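You operate a simulated robot arm through the tools that you are given. There is no shell and no other tool.

Carry out the task below with a simulated robot arm. There is one attempt and no reset: what you move stays moved.

TASK
Unlock the small green door, swing it open, then shut and bolt it.
Fine: leave the key at OPEN. Where these are worked on the way, their far stop is far enough and under half their travel is too little: small green door.

The check looks at the end state, three seconds after you hand in, the way a careful person would. Anything else that was tipped, shoved, dropped, spilled or broken makes it a failure.

THE ROBOT
A 6-joint arm with a two-finger parallel gripper, fixed in place. Base frame: the origin is on the floor under the middle of its stand, x ahead of it, y to its left, z up. Units: m, degrees, N and s.
With the tool pointing down near the work surface it reaches from about 0.36 to 0.76 m from the base axis. Its first joint turns from -66.0 to 66.0 degrees. Payload 2.45 kg.
The TCP is the grasp point between the finger pads, 0.024 m short of the fingertips. In the tool frame z runs along the fingers and y along their closing line. The gripper opens to 0.068 m. The fingers are 0.017 m wide and 0.01 m thick; the gripper's body (0.04 by 0.07 m) begins 0.041 m behind the TCP.
Orientation is that of the tool frame in the base frame, as [roll, pitch, yaw] about the fixed x, y, z axes, in that order (R = Rz(yaw) Ry(pitch) Rx(roll)). With the fingers straight down and closing along the base's y, the tool's x points along the base's -x, its y along +y and its z along -z.

THE INTERFACE
- The arm moves only by the tool nudge_tool. Its argument "moves" is text: rows parted by semicolons, each of 6 numbers parted by spaces: the shift along the tool's x, y, z in units of 400 mm (1.0 is 400 mm), then the turn, a rotation vector about the tool's x, y, z in units of 90 degrees (1.0 is 90 degrees). In form: tx ty tz rx ry rz; .... A call has 1 to 20 rows; each row is the pose to reach, as a shift and turn from the pose commanded when the call began, along the tool's axes at that moment. "grip" is the finger opening in m, from 0 to 0.068, set as the call begins (left out, the last holds). A call with a number of a shift or a turn outside -1 to 1 is refused whole. A row lasts 0.2 s, in which the tool goes at most 0.05 m and 8.6 degrees; a call with a longer step from one row to the next is refused whole, and so is a gripper value outside its range. Where a pose cannot be reached the arm comes as near as it can. A force on the tool above 70 N (or 10 N above the force at the start of the call, whichever is more), or a blocked arm, ends the call early, and 0.2 s more pass. Each finger travels about 0.108 m/s and halts on what it meets, pressing with about 41 N; the grip force reading is that of the motor and also rises with nothing between the fingers. The clock runs only during rows and for 0.2 s after the last one: add rows that repeat a pose to give the fingers time. The reply holds the time, the measured pose of the TCP, the force on the tool along the base axes, the opening and the grip force, in the units named above and with some noise, with the torque about the TCP (base axes, N m) and any sound that the robot's microphone picked up.
- Cameras (640 x 400 px; columns grow to the right, rows downward): "scene" is fixed at [0.1848, 0.4228, 1.4643]; the picture's right is [-0.63, -0.78, 0.00], its down [-0.32, 0.26, -0.91] and it looks along [0.71, -0.57, -0.41] (base axes); focal length 214 px, centre (320, 200). "wrist" rides on the gripper at [0.084, 0.011, -0.075] in the tool frame; the picture's right is [-0.13, 0.99, 0.00], its down [-0.60, -0.08, -0.79] and it looks along [-0.79, -0.10, 0.61] (tool axes); focal length 251 px, centre (320, 200). There is no depth. A picture from a camera that has moved, and an enlarged one, comes with that camera's place and axes in the base frame and with its lens. The place of the scene camera against the robot may be out by one fixed shift of up to 0.025 m in any direction.
- camera(camera): a new picture of that camera. The clock stands still meanwhile.
- inspect(camera, box): a new picture of the part [left, top, right, bottom] of that camera's present view, enlarged. The clock stands still meanwhile.
- finish_job(): hands the job in; it is judged then, once.

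Places have to be worked out from the pictures, the camera data and where the tool is seen. Open the gripper and draw the arm clear of the work before you hand the job in, unless the task says otherwise.

The tools are called after "Call:" as a command line: name --argument value ..., lists and objects as JSON in quotes. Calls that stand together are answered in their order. nudge_tool: Moves the arm, as the interface text tells. Its arguments: {"type":"object","properties":{"moves":{"type":"string"},"grip":{"type":"number"}},"required":["moves"]} The other tools are called the same way: camera (camera) takes a picture; inspect (camera, box) takes an enlarged picture of a part of a camera's view; finish_job () hands the job in.

At the start:

```text
time_s: 0.0
position: [0.4306, -0.0623, 1.4623]
tool_rot: [179.9, 0.0, 180.0]
wrist_force: [0.6, -0.1, 0.8]
moment: [0.02, -0.03, 0.02]
gripper_width: 0.068
finger_force: 0.0
```

scene: 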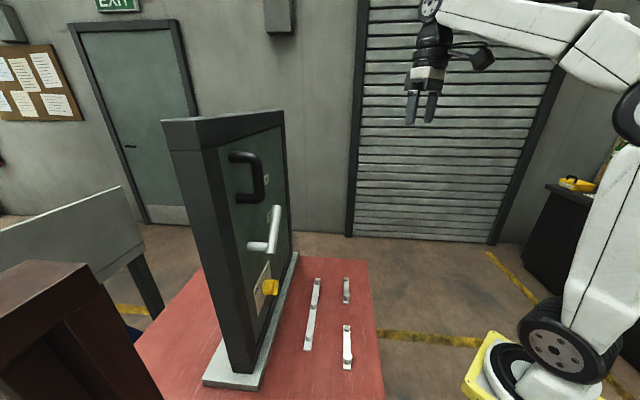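
wrist: 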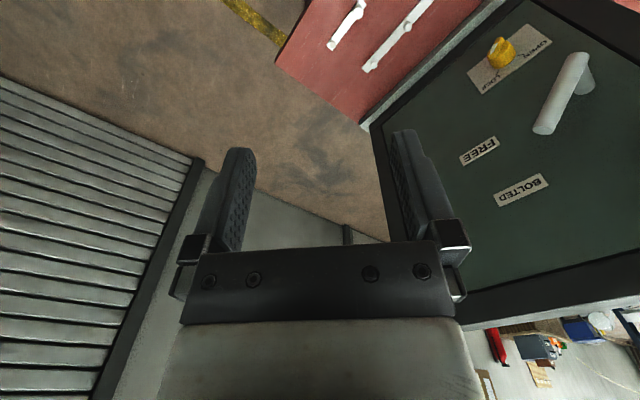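

I'll start by looking closely at the door panel with both cameras to identify key, bolt lever and handle.

Call:
inspect --camera "scene" --box '[160, 100, 320, 200]'

Call:
inspect --camera "scene" --box '[200, 190, 360, 390]'

Call:
inspect --camera "wrist" --box '[360, 0, 640, 320]'

```text
4.00 times, centred on (240, 150) of scene
camera zoom: at [0.1848, 0.4228, 1.4643], right [-0.63, -0.78, 0.0], down [-0.32, 0.26, -0.91], along [0.71, -0.57, -0.41], focal length 858 px, centre (640, 400)
```

zoom: 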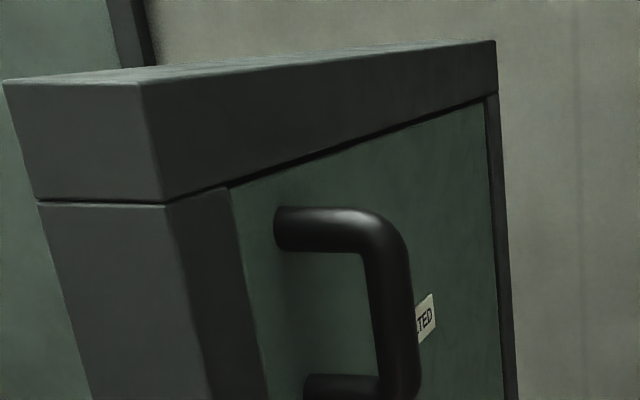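

```text
2.00 times, centred on (280, 290) of scene
camera zoom: at [0.1848, 0.4228, 1.4643], right [-0.63, -0.78, 0.0], down [-0.32, 0.26, -0.91], along [0.71, -0.57, -0.41], focal length 429 px, centre (400, 20)
```

zoom: 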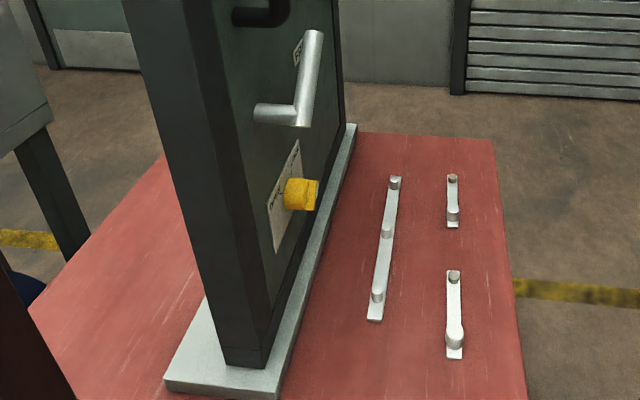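

```text
1.25 times, centred on (500, 160) of wrist
camera zoom: at [0.3481, -0.0524, 1.5395], right [0.13, 0.99, 0.0], down [0.6, -0.08, 0.79], along [0.79, -0.1, -0.61], focal length 314 px, centre (95, 250)
```

zoom: 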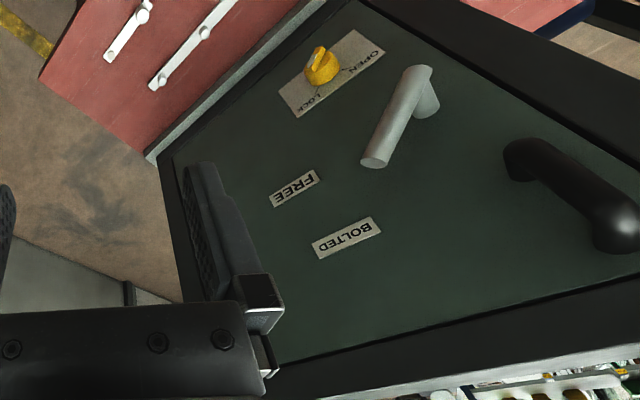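

The key (yellow) seems to be near (0.60, 0.26, 1.03), the lever near (0.55–0.60, 0.22–0.28, 1.18–1.25), and the door faces obliquely towards the robot. I'll turn the tool about the vertical so that the wrist camera looks at the door more front-on.

Call:
nudge_tool --moves "0 0 0 0 0 -0.08; 0 0 0 0 0 -0.16; 0 0 0 0 0 -0.24; 0 0 0 0 0 -0.32; 0 0 0 0 0 -0.40; 0 0 0 0 0 -0.48; 0 0 0 0 0 -0.56; 0 0 0 0 0 -0.60; 0 0 0 0 0 -0.60" --grip 0.068

Call:
camera --camera "wrist"

```text
time_s: 2.0
position: [0.4315, -0.062, 1.4622]
tool_rot: [180.0, 0.0, -125.9]
wrist_force: [-0.3, 0.3, -0.2]
moment: [-0.01, 0.01, 0.0]
gripper_width: 0.0681
finger_force: 0.2
```

```text
taken
camera wrist: at [0.3743, -0.1249, 1.5395], right [-0.73, 0.69, 0.0], down [0.42, 0.44, 0.79], along [0.54, 0.58, -0.61], focal length 251 px, centre (320, 200)
```

wrist: 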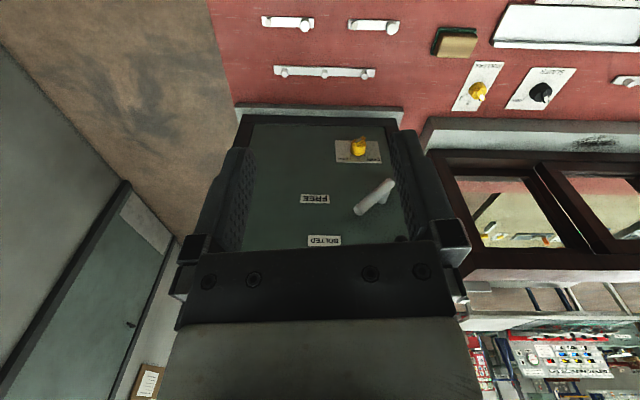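

The door is now seen nearly front-on, and there are also two labelled knobs and another window device on the table. I'll enlarge these.

Call:
inspect --camera "wrist" --box '[230, 100, 430, 260]'

Call:
inspect --camera "wrist" --box '[420, 0, 640, 140]'

Call:
inspect --camera "wrist" --box '[230, 0, 430, 120]'

```text
2.50 times, centred on (330, 180) of wrist
camera zoom: at [0.3743, -0.1249, 1.5395], right [-0.73, 0.69, 0.0], down [0.42, 0.44, 0.79], along [0.54, 0.58, -0.61], focal length 629 px, centre (295, 250)
```

zoom: 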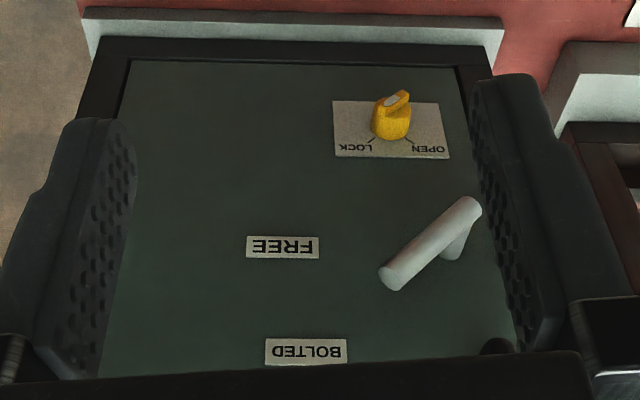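

```text
2.86 times, centred on (530, 70) of wrist
camera zoom: at [0.3743, -0.1249, 1.5395], right [-0.73, 0.69, 0.0], down [0.42, 0.44, 0.79], along [0.54, 0.58, -0.61], focal length 718 px, centre (-280, 571)
```

zoom: 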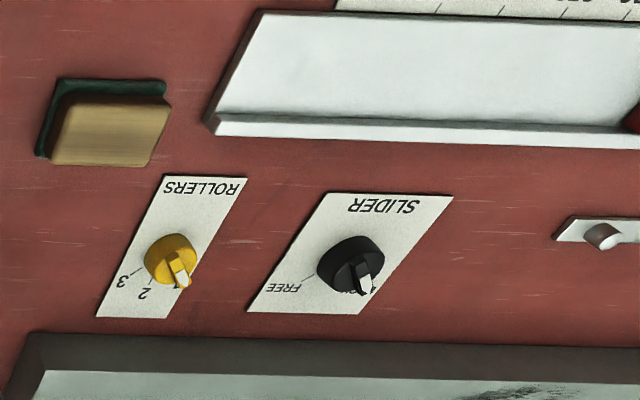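

```text
3.20 times, centred on (330, 60) of wrist
camera zoom: at [0.3743, -0.1249, 1.5395], right [-0.73, 0.69, 0.0], down [0.42, 0.44, 0.79], along [0.54, 0.58, -0.61], focal length 805 px, centre (288, 648)
```

zoom: 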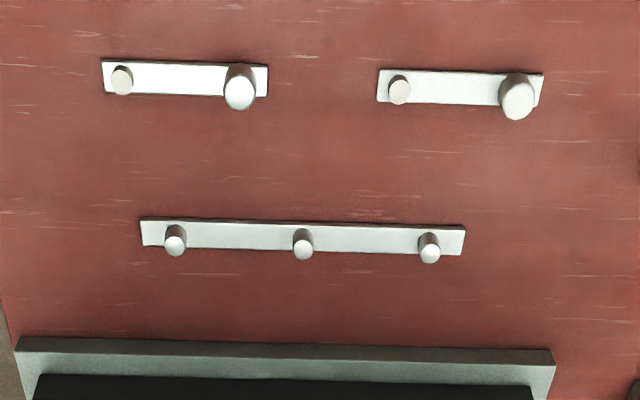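

The image is upside down; upright, the key's labels read OPEN (upper left) and LOCK (upper right), and the lever hub is on the left with its bar pointing up-right at BOLTED; FREE is horizontal. The door plane's normal is at about 45° azimuth. I'll lower the arm in front of the door with the yaw aligned to it.

Call:
nudge_tool --moves "-0.0287 0.0204 0.0805 0 0 0.0101; -0.0574 0.0408 0.161 0 0 0.0202; -0.0861 0.0612 0.2415 0 0 0.0303; -0.1148 0.0816 0.322 0 0 0.0404; -0.1435 0.102 0.4025 0 0 0.0505; -0.1722 0.1224 0.483 0 0 0.0606; -0.2009 0.1428 0.5635 0 0 0.0707; -0.2296 0.1632 0.644 0 0 0.0808; -0.2583 0.1836 0.7245 0 0 0.0909; -0.287 0.204 0.805 0 0 0.101; -0.287 0.204 0.805 0 0 0.101"

Call:
camera --camera "wrist"

Call:
camera --camera "scene"

```text
time_s: 4.4
position: [0.433, 0.0793, 1.1431]
tool_rot: [179.9, -0.1, -135.1]
wrist_force: [-0.1, -0.6, -0.7]
moment: [-0.01, 0.01, 0.0]
gripper_width: 0.0682
finger_force: 0.1
```

```text
taken
camera wrist: at [0.3668, 0.0268, 1.219], right [-0.61, 0.79, 0.0], down [0.48, 0.37, 0.79], along [0.63, 0.48, -0.61], focal length 251 px, centre (320, 200)
```

wrist: 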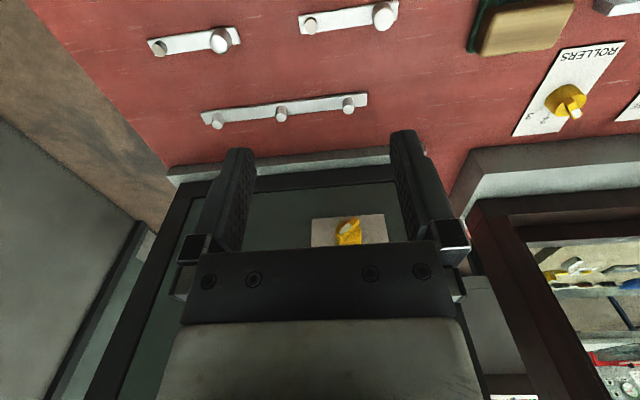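

```text
taken
```

scene: 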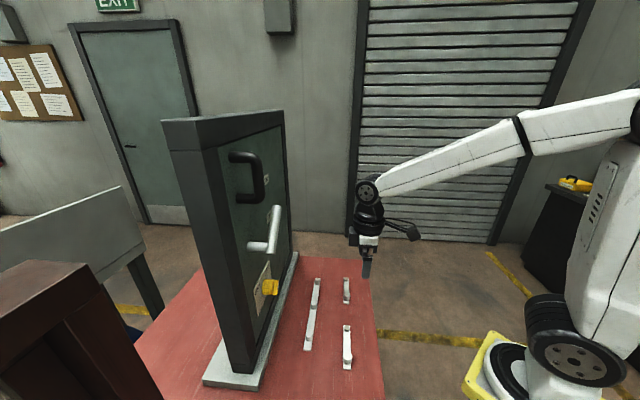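

The key plate is visible just past the fingers. I'll enlarge it to read the key's orientation.

Call:
inspect --camera "wrist" --box '[290, 200, 410, 260]'

Call:
inspect --camera "scene" --box '[230, 190, 310, 310]'

```text
5.33 times, centred on (350, 230) of wrist
camera zoom: at [0.3668, 0.0268, 1.219], right [-0.61, 0.79, 0.0], down [0.48, 0.37, 0.79], along [0.63, 0.48, -0.61], focal length 1341 px, centre (160, 40)
```

zoom: 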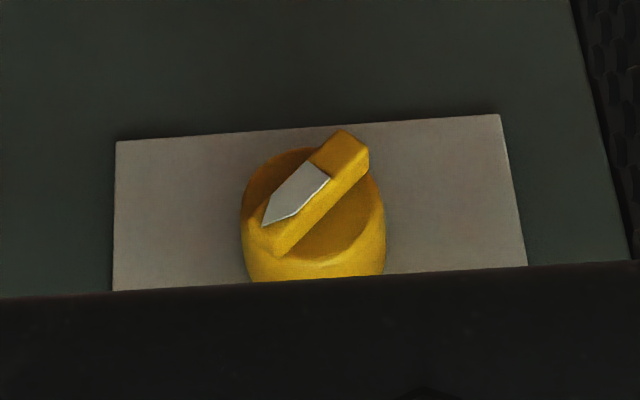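

```text
3.33 times, centred on (270, 250) of scene
camera zoom: at [0.1848, 0.4228, 1.4643], right [-0.63, -0.78, 0.0], down [-0.32, 0.26, -0.91], along [0.71, -0.57, -0.41], focal length 715 px, centre (487, 33)
```

zoom: 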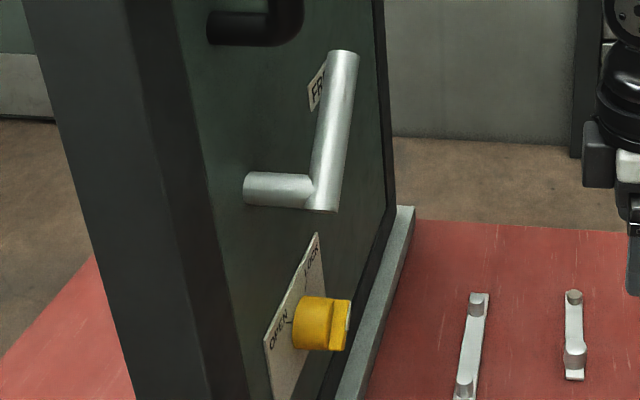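

The arrow on the key points to LOCK, and the fin needs about a 90° counter-clockwise turn to OPEN. I'll move to a free spot in front of the door's right half and pitch the tool horizontal along the door normal to test reach.

Call:
nudge_tool --moves "-0.029 -0.021 -0.0015 0 -0.083 0; -0.058 -0.042 -0.003 0 -0.167 0; -0.087 -0.063 -0.0045 0 -0.25 0; -0.115 -0.083 -0.006 0 -0.333 0; -0.144 -0.104 -0.0075 0 -0.417 0; -0.173 -0.125 -0.009 0 -0.5 0; -0.202 -0.146 -0.0105 0 -0.583 0; -0.23 -0.166 -0.012 0 -0.667 0; -0.259 -0.187 -0.0135 0 -0.75 0; -0.288 -0.208 -0.015 0 -0.833 0; -0.317 -0.229 -0.0165 0 -0.917 0; -0.345 -0.249 -0.0175 0 -1 0; -0.345 -0.249 -0.0175 0 -1 0"

Call:
camera --camera "wrist"

Call:
camera --camera "scene"

```text
time_s: 7.2
position: [0.6006, 0.1043, 1.1476]
tool_rot: [-11.5, 89.9, 33.5]
wrist_force: [0.4, -0.5, 0.3]
moment: [0.01, 0.01, 0.03]
gripper_width: 0.0678
finger_force: 0.1
```

```text
taken
camera wrist: at [0.5408, 0.0593, 1.0658], right [-0.7, 0.7, 0.13], down [-0.51, -0.62, 0.6], along [0.5, 0.36, 0.79], focal length 251 px, centre (320, 200)
```

wrist: 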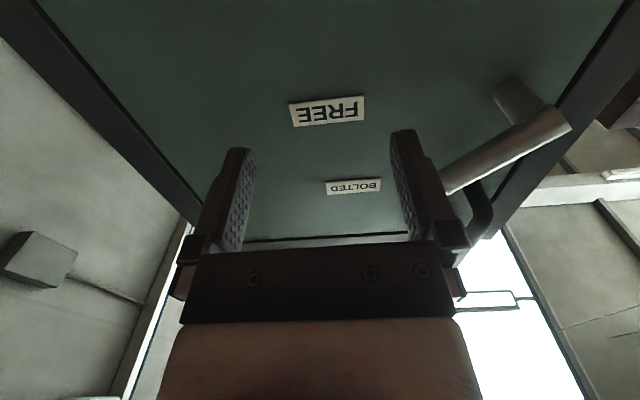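

```text
taken
```

scene: 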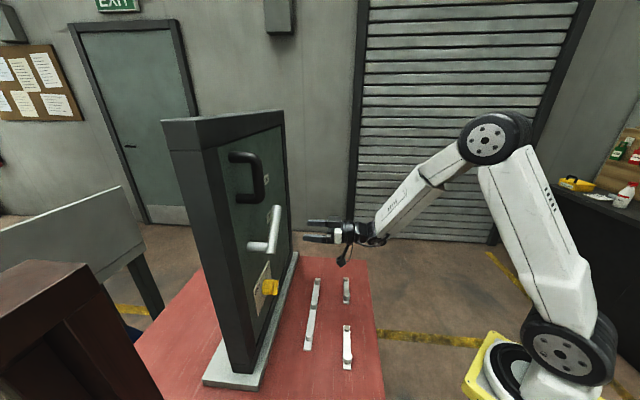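

The horizontal pose works. From these views I get the door face at n≈0.622 (n along [0.707,0.707]), FREE label at s≈-0.351, z≈1.193 and BOLTED at s≈-0.331, z≈1.298. I'll enlarge the lever in this view.

Call:
inspect --camera "wrist" --box '[430, 40, 610, 250]'

Call:
inspect --camera "scene" --box '[220, 140, 400, 310]'

```text
1.90 times, centred on (520, 145) of wrist
camera zoom: at [0.5408, 0.0593, 1.0658], right [-0.7, 0.7, 0.13], down [-0.51, -0.62, 0.6], along [0.5, 0.36, 0.79], focal length 479 px, centre (-61, 305)
```

zoom: 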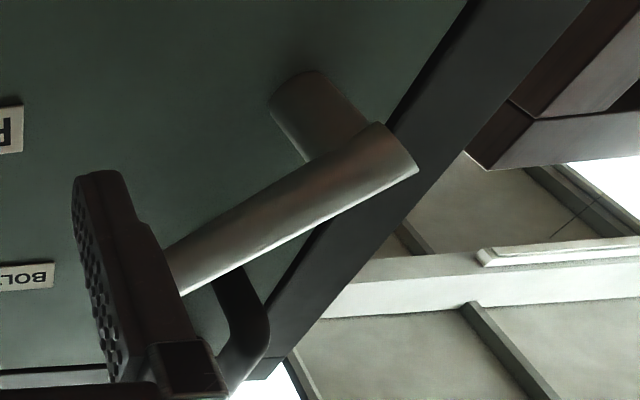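

```text
2.35 times, centred on (310, 225) of scene
camera zoom: at [0.1848, 0.4228, 1.4643], right [-0.63, -0.78, 0.0], down [-0.32, 0.26, -0.91], along [0.71, -0.57, -0.41], focal length 505 px, centre (344, 141)
```

zoom: 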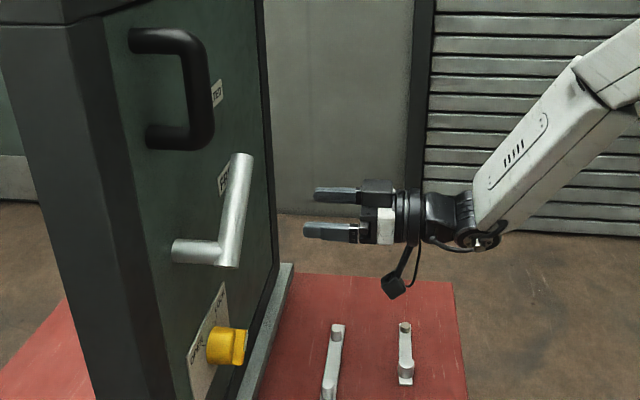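

Lever hub is at s≈-0.204, z≈1.188 with the bar standing off to n≈0.568; the key knob is centred near s=-0.240, z=1.035 with face n≈0.592 and fin top n≈0.577. I'll move to a pre-grasp in front of the key with the fingers rolled 45° to straddle the fin.

Call:
nudge_tool --moves "0.0352 0.0347 0.01 0 0 0.0625; 0.0704 0.0694 0.02 0 0 0.125; 0.1056 0.1041 0.03 0 0 0.1875; 0.1408 0.1388 0.04 0 0 0.25; 0.176 0.1734 0.05 0 0 0.3125; 0.2112 0.2081 0.06 0 0 0.375; 0.2464 0.2428 0.07 0 0 0.4375; 0.2815 0.2775 0.079 0 0 0.5; 0.2815 0.2775 0.079 0 0 0.5"

Call:
camera --camera "wrist"

Call:
inspect --camera "scene" --box '[220, 220, 380, 340]'

```text
time_s: 9.2
position: [0.5444, 0.204, 1.0342]
tool_rot: [90.0, 44.9, 134.9]
wrist_force: [-0.8, 0.3, 0.1]
moment: [0.02, -0.02, 0.0]
gripper_width: 0.068
finger_force: 0.1
```

```text
taken
camera wrist: at [0.4446, 0.1983, 0.9849], right [-0.43, 0.43, 0.79], down [-0.22, -0.9, 0.37], along [0.88, -0.02, 0.48], focal length 251 px, centre (320, 200)
```

wrist: 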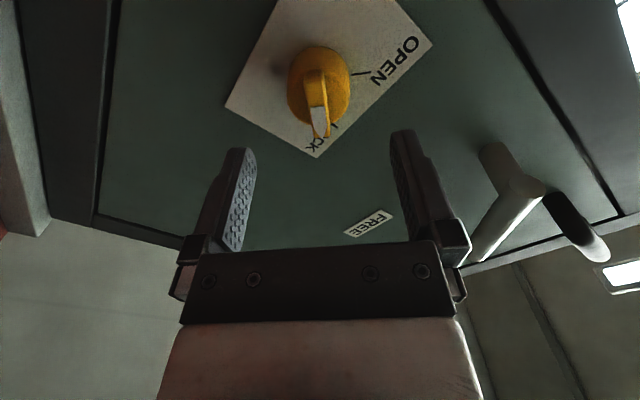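

```text
3.33 times, centred on (300, 280) of scene
camera zoom: at [0.1848, 0.4228, 1.4643], right [-0.63, -0.78, 0.0], down [-0.32, 0.26, -0.91], along [0.71, -0.57, -0.41], focal length 715 px, centre (387, -67)
```

zoom: 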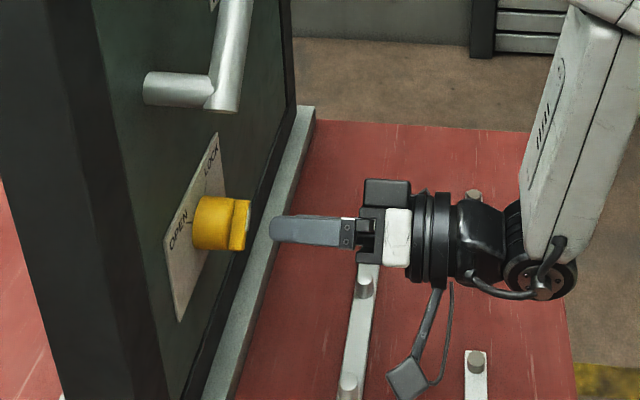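

The fin looks aligned with the fingers' plane. I'll zoom in to check lateral offsets before advancing.

Call:
inspect --camera "wrist" --box '[260, 30, 380, 150]'

```text
3.33 times, centred on (320, 90) of wrist
camera zoom: at [0.4446, 0.1983, 0.9849], right [-0.43, 0.43, 0.79], down [-0.22, -0.9, 0.37], along [0.88, -0.02, 0.48], focal length 838 px, centre (320, 567)
```

zoom: 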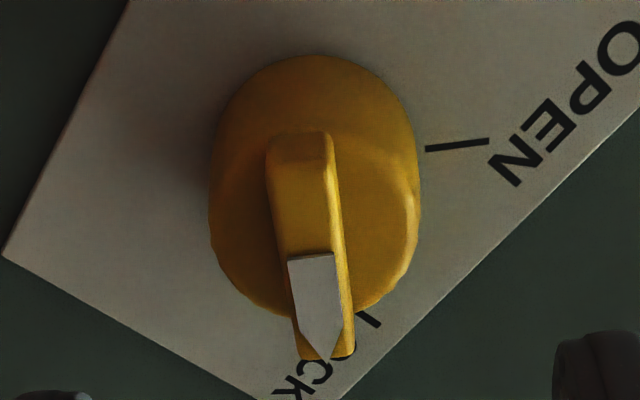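

Fin is centred laterally within 1 mm; the knob centre is about 4 mm along the tool's +x. I'll advance 35 mm with that correction, still open, then check.

Call:
nudge_tool --moves "0.005 0 0.03 0 0 0; 0.01 0 0.06 0 0 0; 0.01 0 0.0875 0 0 0; 0.01 0 0.0875 0 0 0"

Call:
camera --camera "wrist"

Call:
inspect --camera "scene" --box '[230, 250, 330, 320]'

```text
time_s: 10.2
position: [0.5674, 0.2324, 1.0311]
tool_rot: [89.9, 44.9, 134.8]
wrist_force: [-0.5, -0.5, -0.5]
moment: [-0.02, -0.03, 0.01]
gripper_width: 0.0681
finger_force: 0.1
```

```text
taken
camera wrist: at [0.4682, 0.2262, 0.9814], right [-0.43, 0.43, 0.79], down [-0.22, -0.9, 0.37], along [0.88, -0.01, 0.48], focal length 251 px, centre (320, 200)
```

wrist: 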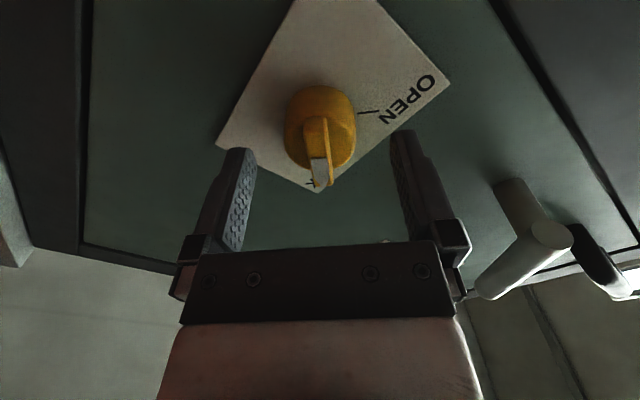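

```text
5.71 times, centred on (280, 285) of scene
camera zoom: at [0.1848, 0.4228, 1.4643], right [-0.63, -0.78, 0.0], down [-0.32, 0.26, -0.91], along [0.71, -0.57, -0.41], focal length 1226 px, centre (549, -286)
```

zoom: 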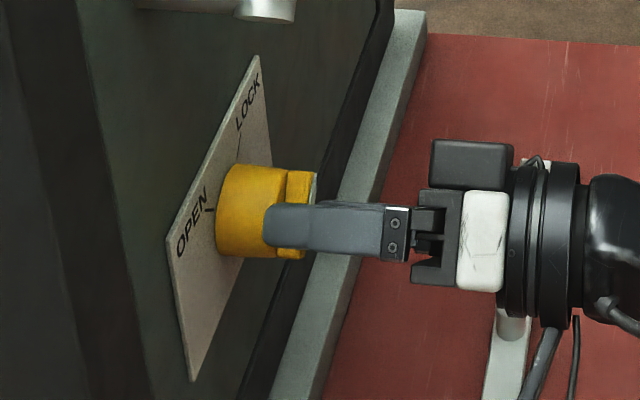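

The fingertips are level with the knob face, straddling the fin, with no contact force. I'll close on the fin.

Call:
nudge_tool --moves "0 0 0 0 0 0; 0 0 0 0 0 0; 0 0 0 0 0 0; 0 0 0 0 0 0" --grip 0.0

Call:
camera --camera "wrist"

```text
time_s: 11.2
position: [0.5676, 0.2323, 1.0302]
tool_rot: [90.1, 45.1, 135.0]
wrist_force: [4.2, -2.1, -4.1]
moment: [-0.13, 0.14, 0.14]
gripper_width: 0.0107
finger_force: 31.4
```

```text
taken
camera wrist: at [0.4683, 0.2258, 0.9811], right [-0.43, 0.43, 0.79], down [-0.22, -0.9, 0.37], along [0.88, -0.02, 0.48], focal length 251 px, centre (320, 200)
```

wrist: 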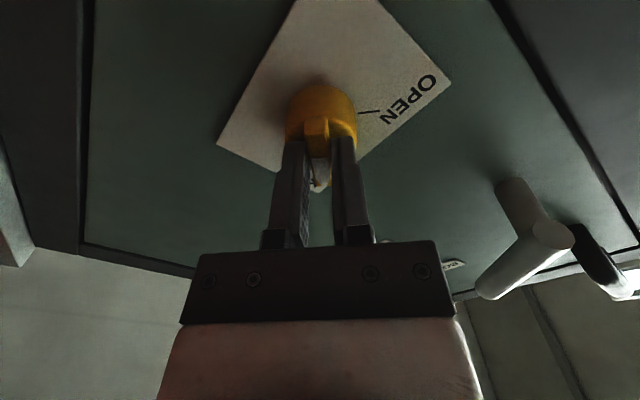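

Gripped the fin (10.7 mm). I'll begin turning counter-clockwise (negative about tool z) by 24° and watch the forces.

Call:
nudge_tool --moves "0 0 0 0 0 -0.067; 0 0 0 0 0 -0.133; 0 0 0 0 0 -0.2; 0 0 0 0 0 -0.267; 0 0 0 0 0 -0.267"

Call:
camera --camera "wrist"

```text
time_s: 12.4
position: [0.5683, 0.2318, 1.0314]
tool_rot: [90.5, 69.0, 135.2]
wrist_force: [18.2, -14.9, -19.3]
moment: [0.15, -0.07, -0.46]
gripper_width: 0.0106
finger_force: 31.5
```

```text
taken
camera wrist: at [0.4875, 0.2062, 0.958], right [-0.62, 0.63, 0.48], down [-0.36, -0.76, 0.54], along [0.7, 0.16, 0.7], focal length 251 px, centre (320, 200)
```

wrist: 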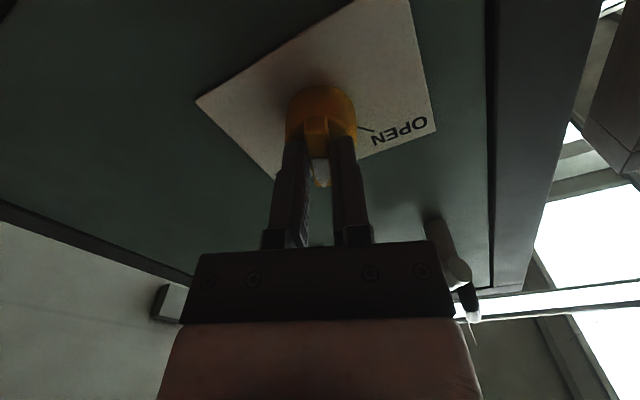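

The key turns with the tool (24° so far), with about 30 N side force pushing right and down, so the key's axis is slightly off the tool axis. I'll shift 1.5 mm in that direction and see if the force drops.

Call:
nudge_tool --moves "0.0015 -0.0034 0 0 0 0; 0.0015 -0.0034 0 0 0 0"

```text
time_s: 13.0
position: [0.5698, 0.2315, 1.03]
tool_rot: [90.3, 69.0, 135.1]
wrist_force: [10.9, -15.8, -11.8]
moment: [-0.45, 0.55, -0.14]
gripper_width: 0.0106
finger_force: 32.0
```

The force dropped to ~22 N. Rather than fight it, I'll open the fingers, re-measure where the fin sits, and re-grip centred.

Call:
nudge_tool --moves "0 0 0 0 0 0; 0 0 0 0 0 0; 0 0 0 0 0 0" --grip 0.06

Call:
inspect --camera "wrist" --box '[240, 70, 400, 200]'

```text
time_s: 13.8
position: [0.5678, 0.2329, 1.0314]
tool_rot: [90.0, 69.0, 134.8]
wrist_force: [-0.3, 0.1, -0.4]
moment: [-0.03, 0.04, 0.04]
gripper_width: 0.0599
finger_force: 0.0
```

```text
3.08 times, centred on (320, 135) of wrist
camera zoom: at [0.4874, 0.2072, 0.9584], right [-0.62, 0.62, 0.48], down [-0.36, -0.77, 0.54], along [0.7, 0.16, 0.7], focal length 774 px, centre (320, 400)
```

zoom: 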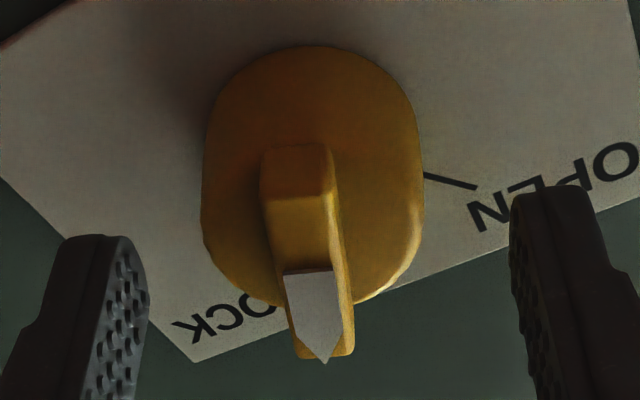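

After release the key stayed put, and the fin centre is about 2 mm along +x and 1.2 mm along −y of the tool axis. I'll shift by that and re-grip.

Call:
nudge_tool --moves "0.005 -0.003 0 0 0 0; 0.005 -0.003 0 0 0 0"

Call:
nudge_tool --moves "0 0 0 0 0 0; 0 0 0 0 0 0; 0 0 0 0 0 0" --grip 0.0

Call:
nudge_tool --moves "0 0 0 0 0 -0.067; 0 0 0 0 0 -0.133; 0 0 0 0 0 -0.2; 0 0 0 0 0 -0.267; 0 0 0 0 0 -0.267"

```text
time_s: 14.4
position: [0.5687, 0.2324, 1.029]
tool_rot: [90.0, 69.0, 134.9]
wrist_force: [-0.4, -0.3, 0.8]
moment: [0.01, 0.02, 0.0]
gripper_width: 0.0599
finger_force: 0.1
```

```text
time_s: 15.2
position: [0.5678, 0.2311, 1.0289]
tool_rot: [90.0, 69.0, 134.9]
wrist_force: [0.9, -1.5, -2.0]
moment: [0.12, -0.08, -0.06]
gripper_width: 0.0107
finger_force: 31.9
```

```text
time_s: 16.4
position: [0.5718, 0.233, 1.0289]
tool_rot: [144.8, 88.5, -169.4]
wrist_force: [-39.0, 5.7, -24.5]
moment: [-0.32, 0.19, 0.17]
gripper_width: 0.0107
finger_force: 32.2
out of reach, approached as far as the arm can: row 4, 5
```

The last rows were out of reach, so a joint limit shows up around this roll angle. I'll release and look at how far the key has turned.

Call:
nudge_tool --moves "0 0 0 0 0 0; 0 0 0 0 0 0; 0 0 0 0 0 0" --grip 0.06

Call:
camera --camera "wrist"

Call:
camera --camera "scene"

```text
time_s: 17.2
position: [0.5787, 0.2247, 1.0369]
tool_rot: [101.1, 89.3, 145.7]
wrist_force: [-13.5, -51.2, -4.1]
moment: [-0.1, -0.11, 0.45]
gripper_width: 0.0386
finger_force: 0.0
```

```text
taken
camera wrist: at [0.5177, 0.1797, 0.9544], right [-0.69, 0.7, 0.14], down [-0.5, -0.62, 0.6], along [0.51, 0.35, 0.78], focal length 251 px, centre (320, 200)
```

wrist: 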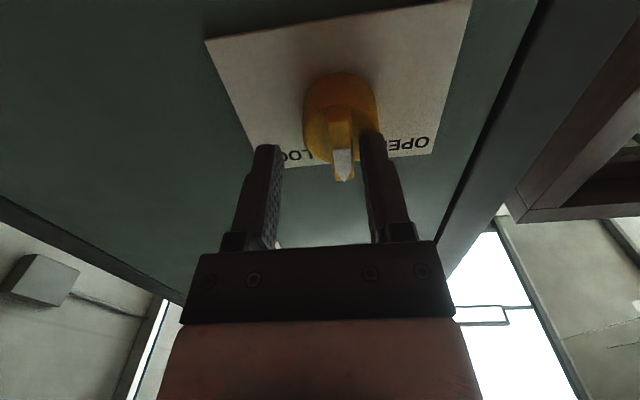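

```text
taken
```

scene: 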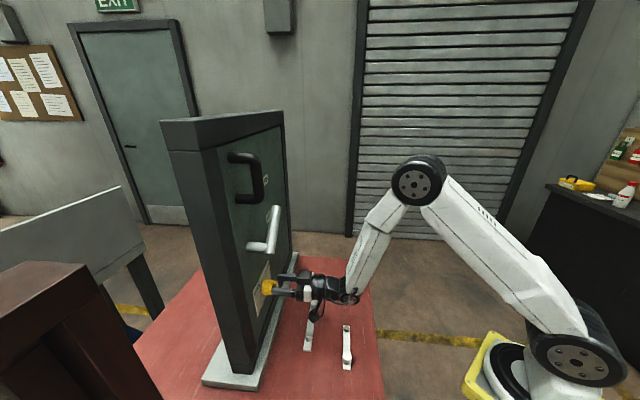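

The arm drifted because the commanded pose was unreachable and the fingers now press on the knob. I'll retreat along the tool axis while rolling back slightly.

Call:
nudge_tool --moves "0 0 -0.03 0 0 0.05; 0 0 -0.06 0 0 0.09; 0 0 -0.1 0 0 0.09; 0 0 -0.1 0 0 0.09" --grip 0.06

Call:
camera --camera "wrist"

```text
time_s: 18.2
position: [0.5499, 0.2046, 1.037]
tool_rot: [90.4, 81.3, 135.7]
wrist_force: [-0.4, -0.2, -0.4]
moment: [-0.01, -0.03, -0.01]
gripper_width: 0.0599
finger_force: 0.1
```

```text
taken
camera wrist: at [0.4815, 0.1659, 0.9577], right [-0.68, 0.68, 0.28], down [-0.44, -0.68, 0.59], along [0.59, 0.28, 0.76], focal length 251 px, centre (320, 200)
```

wrist: 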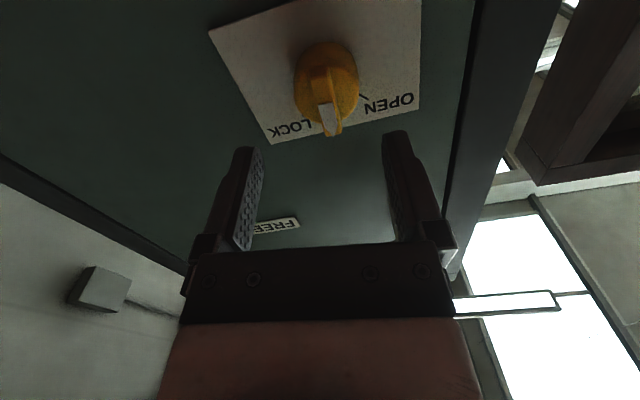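

The key now points about straight up (half-way). Since rolling further this way is limited, I'll try rolling the tool the other way round (the grip is symmetric) to come in with the camera on top.

Call:
nudge_tool --moves "0 0 -0.02 0 0 0.095; 0 0 -0.02 0 0 0.19; 0 0 -0.02 0 0 0.285; 0 0 -0.02 0 0 0.38; 0 0 -0.02 0 0 0.475; 0 0 -0.02 0 0 0.57; 0 0 -0.02 0 0 0.665; 0 0 -0.02 0 0 0.76; 0 0 -0.02 0 0 0.855; 0 0 -0.02 0 0 0.95"

Call:
nudge_tool --moves "0 0 0 0 0 0.095; 0 0 0 0 0 0.19; 0 0 0 0 0 0.285; 0 0 0 0 0 0.38; 0 0 0 0 0 0.475; 0 0 0 0 0 0.57; 0 0 0 0 0 0.665; 0 0 0 0 0 0.76; 0 0 0 0 0 0.855; 0 0 0 0 0 0.95"

Call:
camera --camera "wrist"

Call:
camera --camera "scene"

```text
time_s: 20.4
position: [0.5452, 0.1966, 1.0375]
tool_rot: [90.1, -4.4, 135.1]
wrist_force: [-0.3, -0.1, -0.1]
moment: [-0.01, 0.0, -0.01]
gripper_width: 0.06
finger_force: 0.1
```

```text
time_s: 22.6
position: [0.5447, 0.1967, 1.0364]
tool_rot: [122.3, -89.8, 102.9]
wrist_force: [-0.2, -0.4, 0.2]
moment: [-0.03, 0.0, 0.03]
gripper_width: 0.06
finger_force: 0.0
```

```text
taken
camera wrist: at [0.5008, 0.135, 1.1222], right [0.7, -0.7, -0.13], down [-0.61, -0.51, -0.6], along [0.36, 0.5, -0.79], focal length 251 px, centre (320, 200)
```

wrist: 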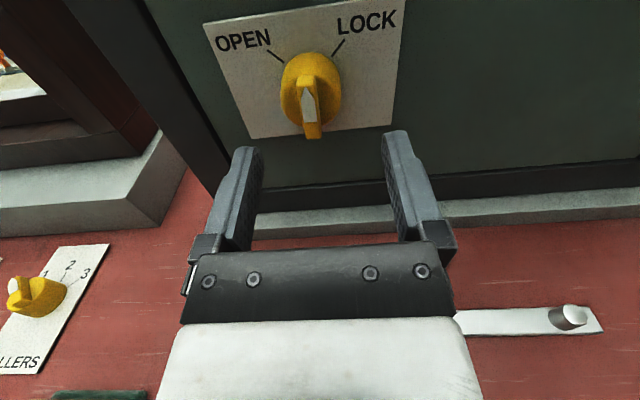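

```text
taken
```

scene: 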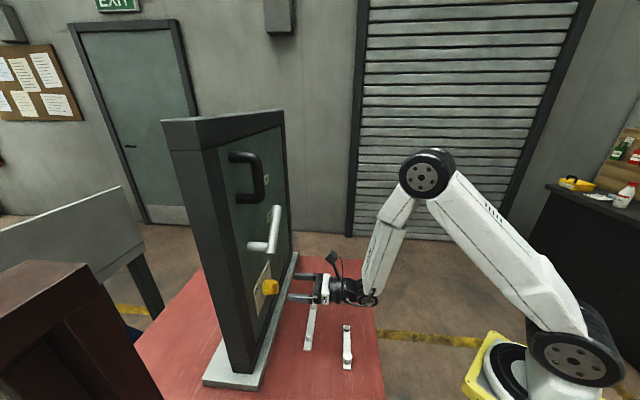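

Now the camera is on top and the view upright: the arrow points between OPEN and LOCK. I'll zoom in to measure its angle and offset.

Call:
inspect --camera "wrist" --box '[230, 20, 410, 150]'

```text
3.08 times, centred on (320, 85) of wrist
camera zoom: at [0.5008, 0.135, 1.1222], right [0.7, -0.7, -0.13], down [-0.61, -0.51, -0.6], along [0.36, 0.5, -0.79], focal length 774 px, centre (320, 554)
```

zoom: 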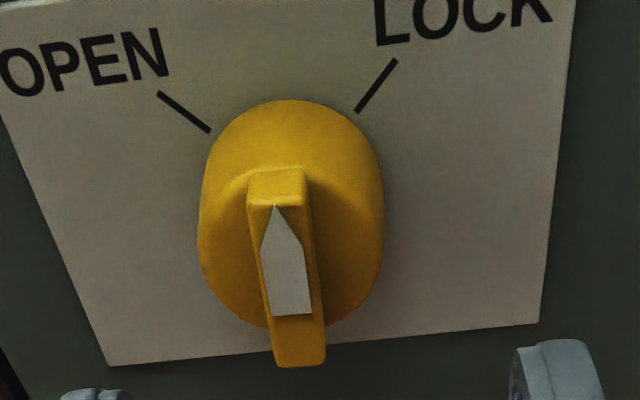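

The fin is vertical, and combining views the key axis is at s≈-0.240, z≈1.033. I'll centre on that and advance so the fingers straddle the fin.

Call:
nudge_tool --moves "-0.0085 -0.0158 0 0 0 0; -0.0085 -0.0158 0.035 0 0 0; -0.0085 -0.0158 0.07 0 0 0; -0.0085 -0.0158 0.1045 0 0 0; -0.0085 -0.0158 0.1045 0 0 0"

Call:
camera --camera "wrist"

```text
time_s: 23.8
position: [0.5698, 0.2312, 1.0324]
tool_rot: [111.0, -89.7, 114.1]
wrist_force: [0.5, -0.9, 0.4]
moment: [0.03, 0.03, 0.0]
gripper_width: 0.0601
finger_force: 0.1
```

```text
taken
camera wrist: at [0.5256, 0.1699, 1.1186], right [0.7, -0.7, -0.12], down [-0.61, -0.51, -0.6], along [0.36, 0.5, -0.79], focal length 251 px, centre (320, 200)
```

wrist: 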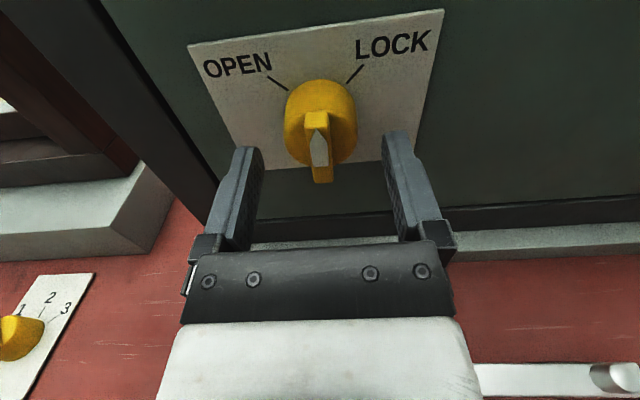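

The fin is centred between the fingers. I'll close, then turn counter-clockwise by 45° in steps.

Call:
nudge_tool --moves "0 0 0 0 0 0; 0 0 0 0 0 0; 0 0 0 0 0 0" --grip 0.0

Call:
nudge_tool --moves "0 0 0 0 0 -0.06; 0 0 0 0 0 -0.12; 0 0 0 0 0 -0.18; 0 0 0 0 0 -0.24; 0 0 0 0 0 -0.24"

Call:
camera --camera "wrist"

```text
time_s: 24.6
position: [0.5713, 0.2308, 1.033]
tool_rot: [110.9, -89.7, 114.3]
wrist_force: [2.2, -1.8, 0.6]
moment: [-0.05, 0.03, -0.1]
gripper_width: 0.0108
finger_force: 32.3
```

```text
time_s: 25.8
position: [0.57, 0.2307, 1.0339]
tool_rot: [90.6, -68.0, 134.7]
wrist_force: [2.8, -4.0, -2.4]
moment: [-0.42, 0.4, -0.33]
gripper_width: 0.0108
finger_force: 31.6
```

```text
taken
camera wrist: at [0.5034, 0.192, 1.1167], right [0.69, -0.68, 0.25], down [-0.45, -0.67, -0.59], along [0.57, 0.29, -0.77], focal length 251 px, centre (320, 200)
```

wrist: 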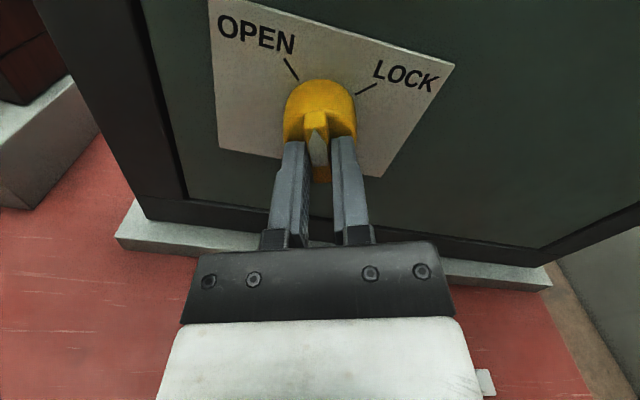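

Well centred now, with forces of only ~5 N. I'll continue another 25° towards OPEN.

Call:
nudge_tool --moves "0 0 0 0 0 -0.07; 0 0 0 0 0 -0.14; 0 0 0 0 0 -0.21; 0 0 0 0 0 -0.275; 0 0 0 0 0 -0.275"

Call:
camera --camera "wrist"

```text
time_s: 27.0
position: [0.5705, 0.2311, 1.0329]
tool_rot: [90.1, -43.3, 135.2]
wrist_force: [-4.3, -8.3, 1.7]
moment: [0.46, 0.42, -0.36]
gripper_width: 0.011
finger_force: 31.6
```

```text
taken
camera wrist: at [0.4804, 0.2145, 1.1001], right [0.55, -0.55, 0.63], down [-0.28, -0.83, -0.47], along [0.79, 0.08, -0.61], focal length 251 px, centre (320, 200)
```

wrist: 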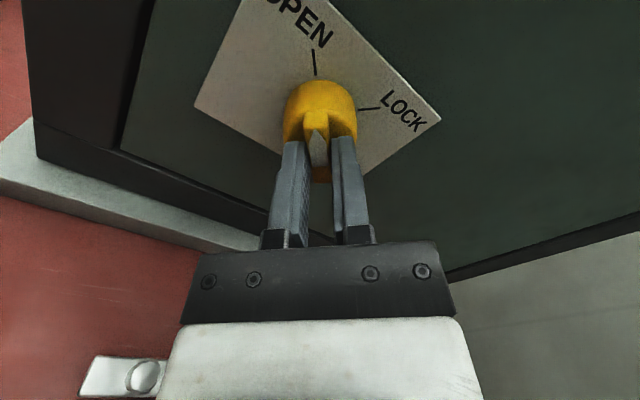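

The torque about the key axis rose to ~0.6 N·m at 43°, i.e. the OPEN stop is reached and the arrow is at the OPEN tick. I'll release and verify.

Call:
nudge_tool --moves "0 0 0 0 0 0; 0 0 0 0 0 0; 0 0 -0.05 0 0 0; 0 0 -0.1 0 0 0; 0 0 -0.1 0 0 0" --grip 0.06

Call:
inspect --camera "wrist" --box '[220, 0, 420, 150]'

Call:
camera --camera "wrist"

```text
time_s: 28.2
position: [0.5411, 0.2032, 1.0325]
tool_rot: [90.1, -43.3, 135.1]
wrist_force: [0.0, 0.6, -0.1]
moment: [-0.01, -0.02, -0.02]
gripper_width: 0.0602
finger_force: 0.1
```

```text
2.67 times, centred on (320, 75) of wrist
camera zoom: at [0.4513, 0.1867, 1.1006], right [0.55, -0.55, 0.63], down [-0.29, -0.83, -0.47], along [0.78, 0.08, -0.62], focal length 670 px, centre (320, 533)
```

zoom: 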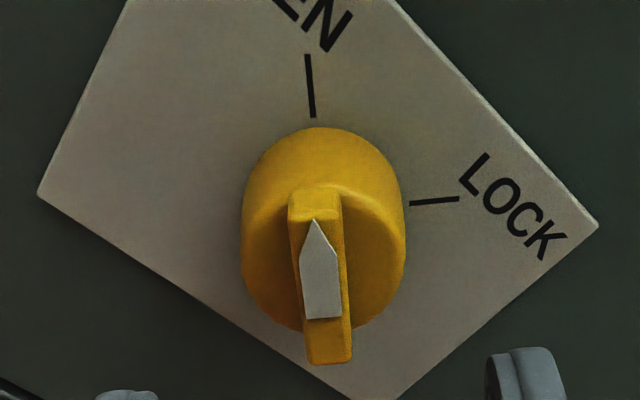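

```text
taken
camera wrist: at [0.4513, 0.1867, 1.1006], right [0.55, -0.55, 0.63], down [-0.29, -0.83, -0.47], along [0.78, 0.08, -0.62], focal length 251 px, centre (320, 200)
```

wrist: 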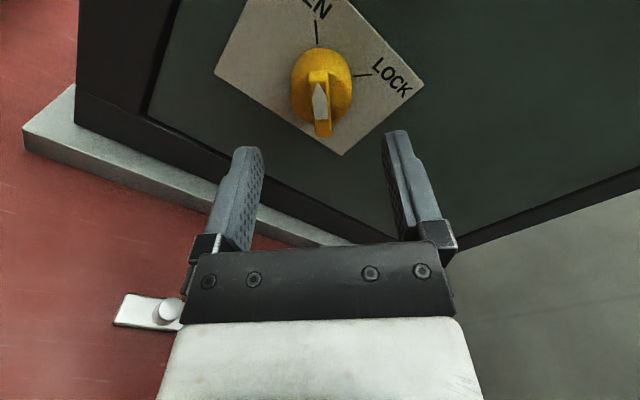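

The arrow is on the OPEN mark. Next I'll raise the tool with closed fingers, staying clear of the lever, to a spot above-left of the lever bar.

Call:
nudge_tool --moves "0 0 -0.065 0 0 0; 0.07 0.07 -0.065 0 0 0; 0.14 0.14 -0.065 0 0 0; 0.21 0.21 -0.065 0 0 0; 0.28 0.28 -0.065 0 0 0; 0.35 0.35 -0.065 0 0 0; 0.413 0.413 -0.065 0 0 0.02; 0.413 0.413 -0.065 0 0 0.02" --grip 0.0

Call:
camera --camera "wrist"

Call:
inspect --camera "scene" --box '[220, 130, 380, 290]'

```text
time_s: 30.0
position: [0.5183, 0.1915, 1.2669]
tool_rot: [90.2, -45.2, 135.2]
wrist_force: [0.6, 0.0, 0.3]
moment: [-0.01, 0.01, 0.01]
gripper_width: 0.0
finger_force: 23.4
```

```text
taken
camera wrist: at [0.4293, 0.1737, 1.3362], right [0.56, -0.56, 0.61], down [-0.3, -0.82, -0.48], along [0.77, 0.09, -0.63], focal length 251 px, centre (320, 200)
```

wrist: 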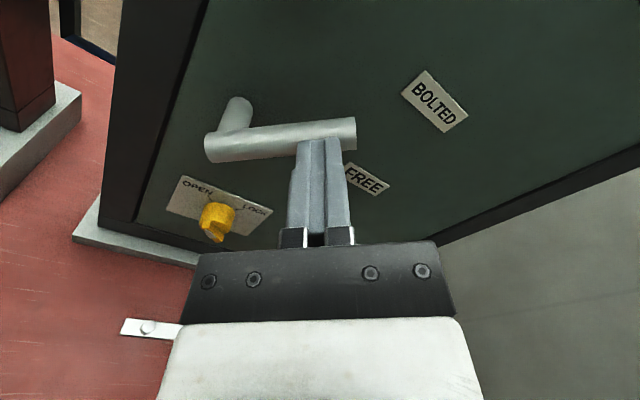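

```text
2.50 times, centred on (300, 210) of scene
camera zoom: at [0.1848, 0.4228, 1.4643], right [-0.63, -0.78, 0.0], down [-0.32, 0.26, -0.91], along [0.71, -0.57, -0.41], focal length 536 px, centre (370, 175)
```

zoom: 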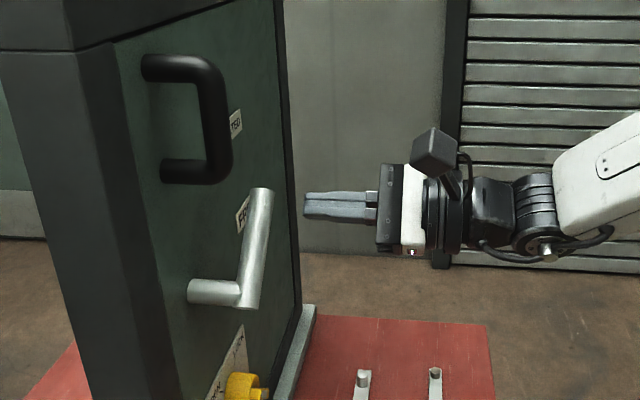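

The lever bar lies at 45° with its axis about 31 mm below-left-normal of the finger axis, so there is clearance. I'll advance past the bar (tips to n≈0.584) just above it.

Call:
nudge_tool --moves "0.0125 0 0.03 0 0 0; 0.0125 0 0.06 0 0 0; 0.0125 0 0.09 0 0 0; 0.0125 0 0.12 0 0 0; 0.0125 0 0.145 0 0 0; 0.0125 0 0.145 0 0 0"

Call:
camera --camera "wrist"

Call:
inspect --camera "scene" --box '[220, 130, 380, 290]'

```text
time_s: 31.4
position: [0.557, 0.2328, 1.2705]
tool_rot: [90.1, -45.1, 135.1]
wrist_force: [-0.7, 0.5, 0.0]
moment: [-0.01, 0.0, -0.02]
gripper_width: 0.0
finger_force: 23.5
```

```text
taken
camera wrist: at [0.4691, 0.2155, 1.3394], right [0.56, -0.56, 0.61], down [-0.3, -0.82, -0.48], along [0.77, 0.09, -0.63], focal length 251 px, centre (320, 200)
```

wrist: 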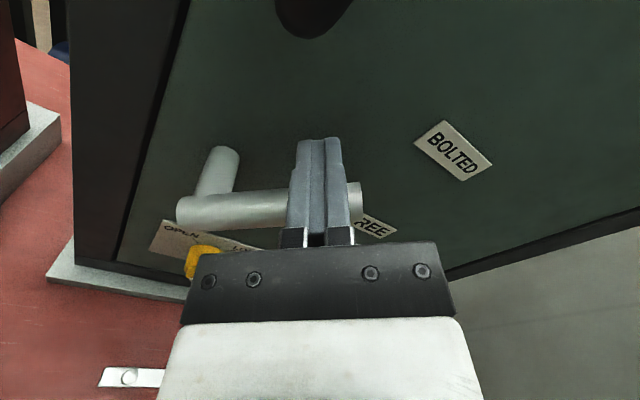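

```text
2.50 times, centred on (300, 210) of scene
camera zoom: at [0.1848, 0.4228, 1.4643], right [-0.63, -0.78, 0.0], down [-0.32, 0.26, -0.91], along [0.71, -0.57, -0.41], focal length 536 px, centre (370, 175)
```

zoom: 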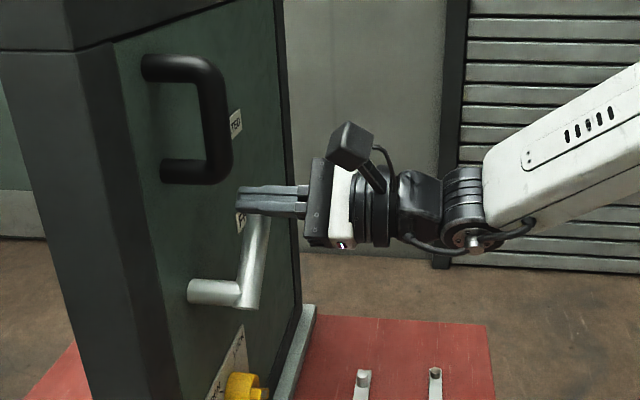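

The finger block sits above the bar near its outer end. I'll press down onto it and follow the lever's arc for the first ~20° to see if it moves.

Call:
nudge_tool --moves "-0.02 0 0 0 0 0; -0.04 0 0 0 0 0; -0.0673 0.0043 0 0 0 0.0778; -0.091 0.0055 0 0 0 0.1556; -0.115 0.004 0 0 0 0.2333"

Call:
camera --camera "wrist"

Call:
inspect --camera "scene" --box '[220, 130, 380, 290]'

```text
time_s: 32.6
position: [0.5814, 0.2095, 1.2384]
tool_rot: [90.5, -66.3, 134.9]
wrist_force: [1.0, 0.3, -0.3]
moment: [-0.01, 0.01, 0.0]
gripper_width: 0.0002
finger_force: 23.5
```

```text
taken
camera wrist: at [0.5129, 0.1716, 1.3218], right [0.68, -0.68, 0.28], down [-0.44, -0.68, -0.58], along [0.59, 0.27, -0.76], focal length 251 px, centre (320, 200)
```

wrist: 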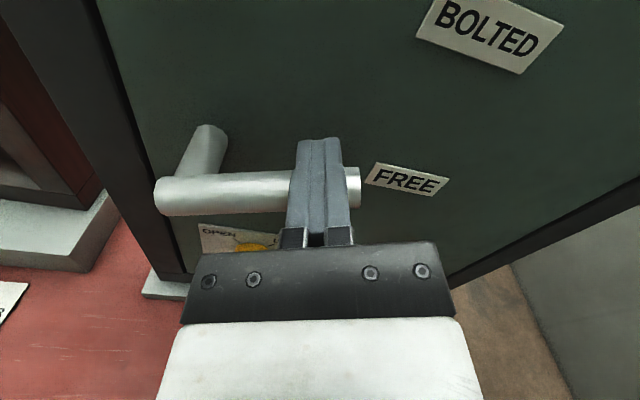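

```text
2.50 times, centred on (300, 210) of scene
camera zoom: at [0.1848, 0.4228, 1.4643], right [-0.63, -0.78, 0.0], down [-0.32, 0.26, -0.91], along [0.71, -0.57, -0.41], focal length 536 px, centre (370, 175)
```

zoom: 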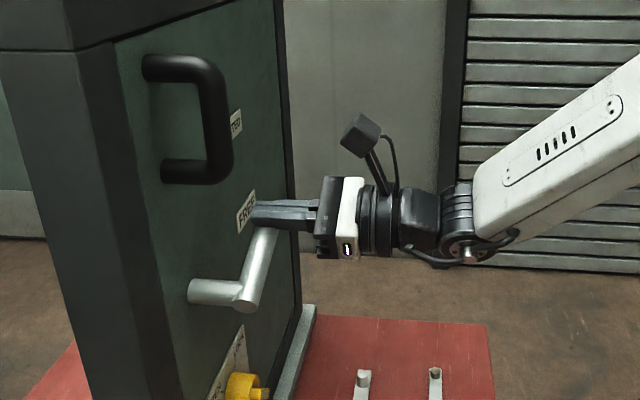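

The lever follows with almost no force. I'll continue down to horizontal (FREE).

Call:
nudge_tool --moves "-0.0235 0.0043 0 0 0 0.0778; -0.0473 0.0055 0 0 0 0.1556; -0.0713 0.004 0 0 0 0.2333; -0.0813 0.0023 0 0 0 0.2667; -0.0813 0.0023 0 0 0 0.2667"

Call:
camera --camera "wrist"

Call:
inspect --camera "scene" --box '[220, 130, 380, 290]'

```text
time_s: 33.8
position: [0.5912, 0.1995, 1.212]
tool_rot: [-7.8, -89.6, -126.9]
wrist_force: [-2.0, 3.7, 17.4]
moment: [0.18, -0.12, 0.25]
gripper_width: 0.0002
finger_force: 23.9
```

```text
taken
camera wrist: at [0.547, 0.1373, 1.2976], right [0.71, -0.7, -0.13], down [-0.61, -0.51, -0.61], along [0.36, 0.51, -0.78], focal length 251 px, centre (320, 200)
```

wrist: 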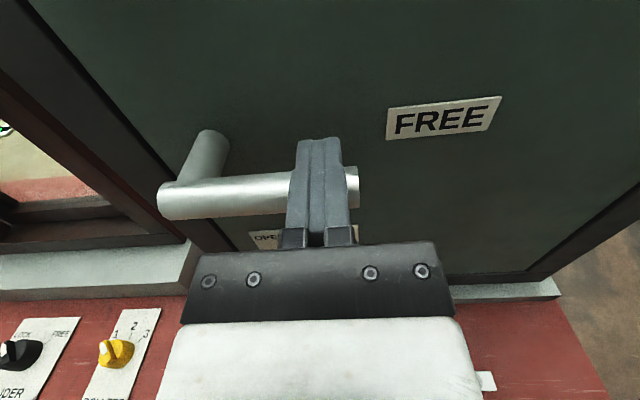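

```text
2.50 times, centred on (300, 210) of scene
camera zoom: at [0.1844, 0.4228, 1.4643], right [-0.63, -0.78, 0.0], down [-0.32, 0.26, -0.91], along [0.71, -0.57, -0.41], focal length 536 px, centre (370, 175)
```

zoom: 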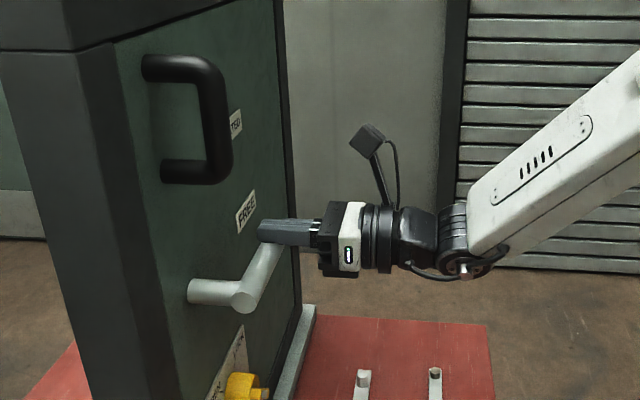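

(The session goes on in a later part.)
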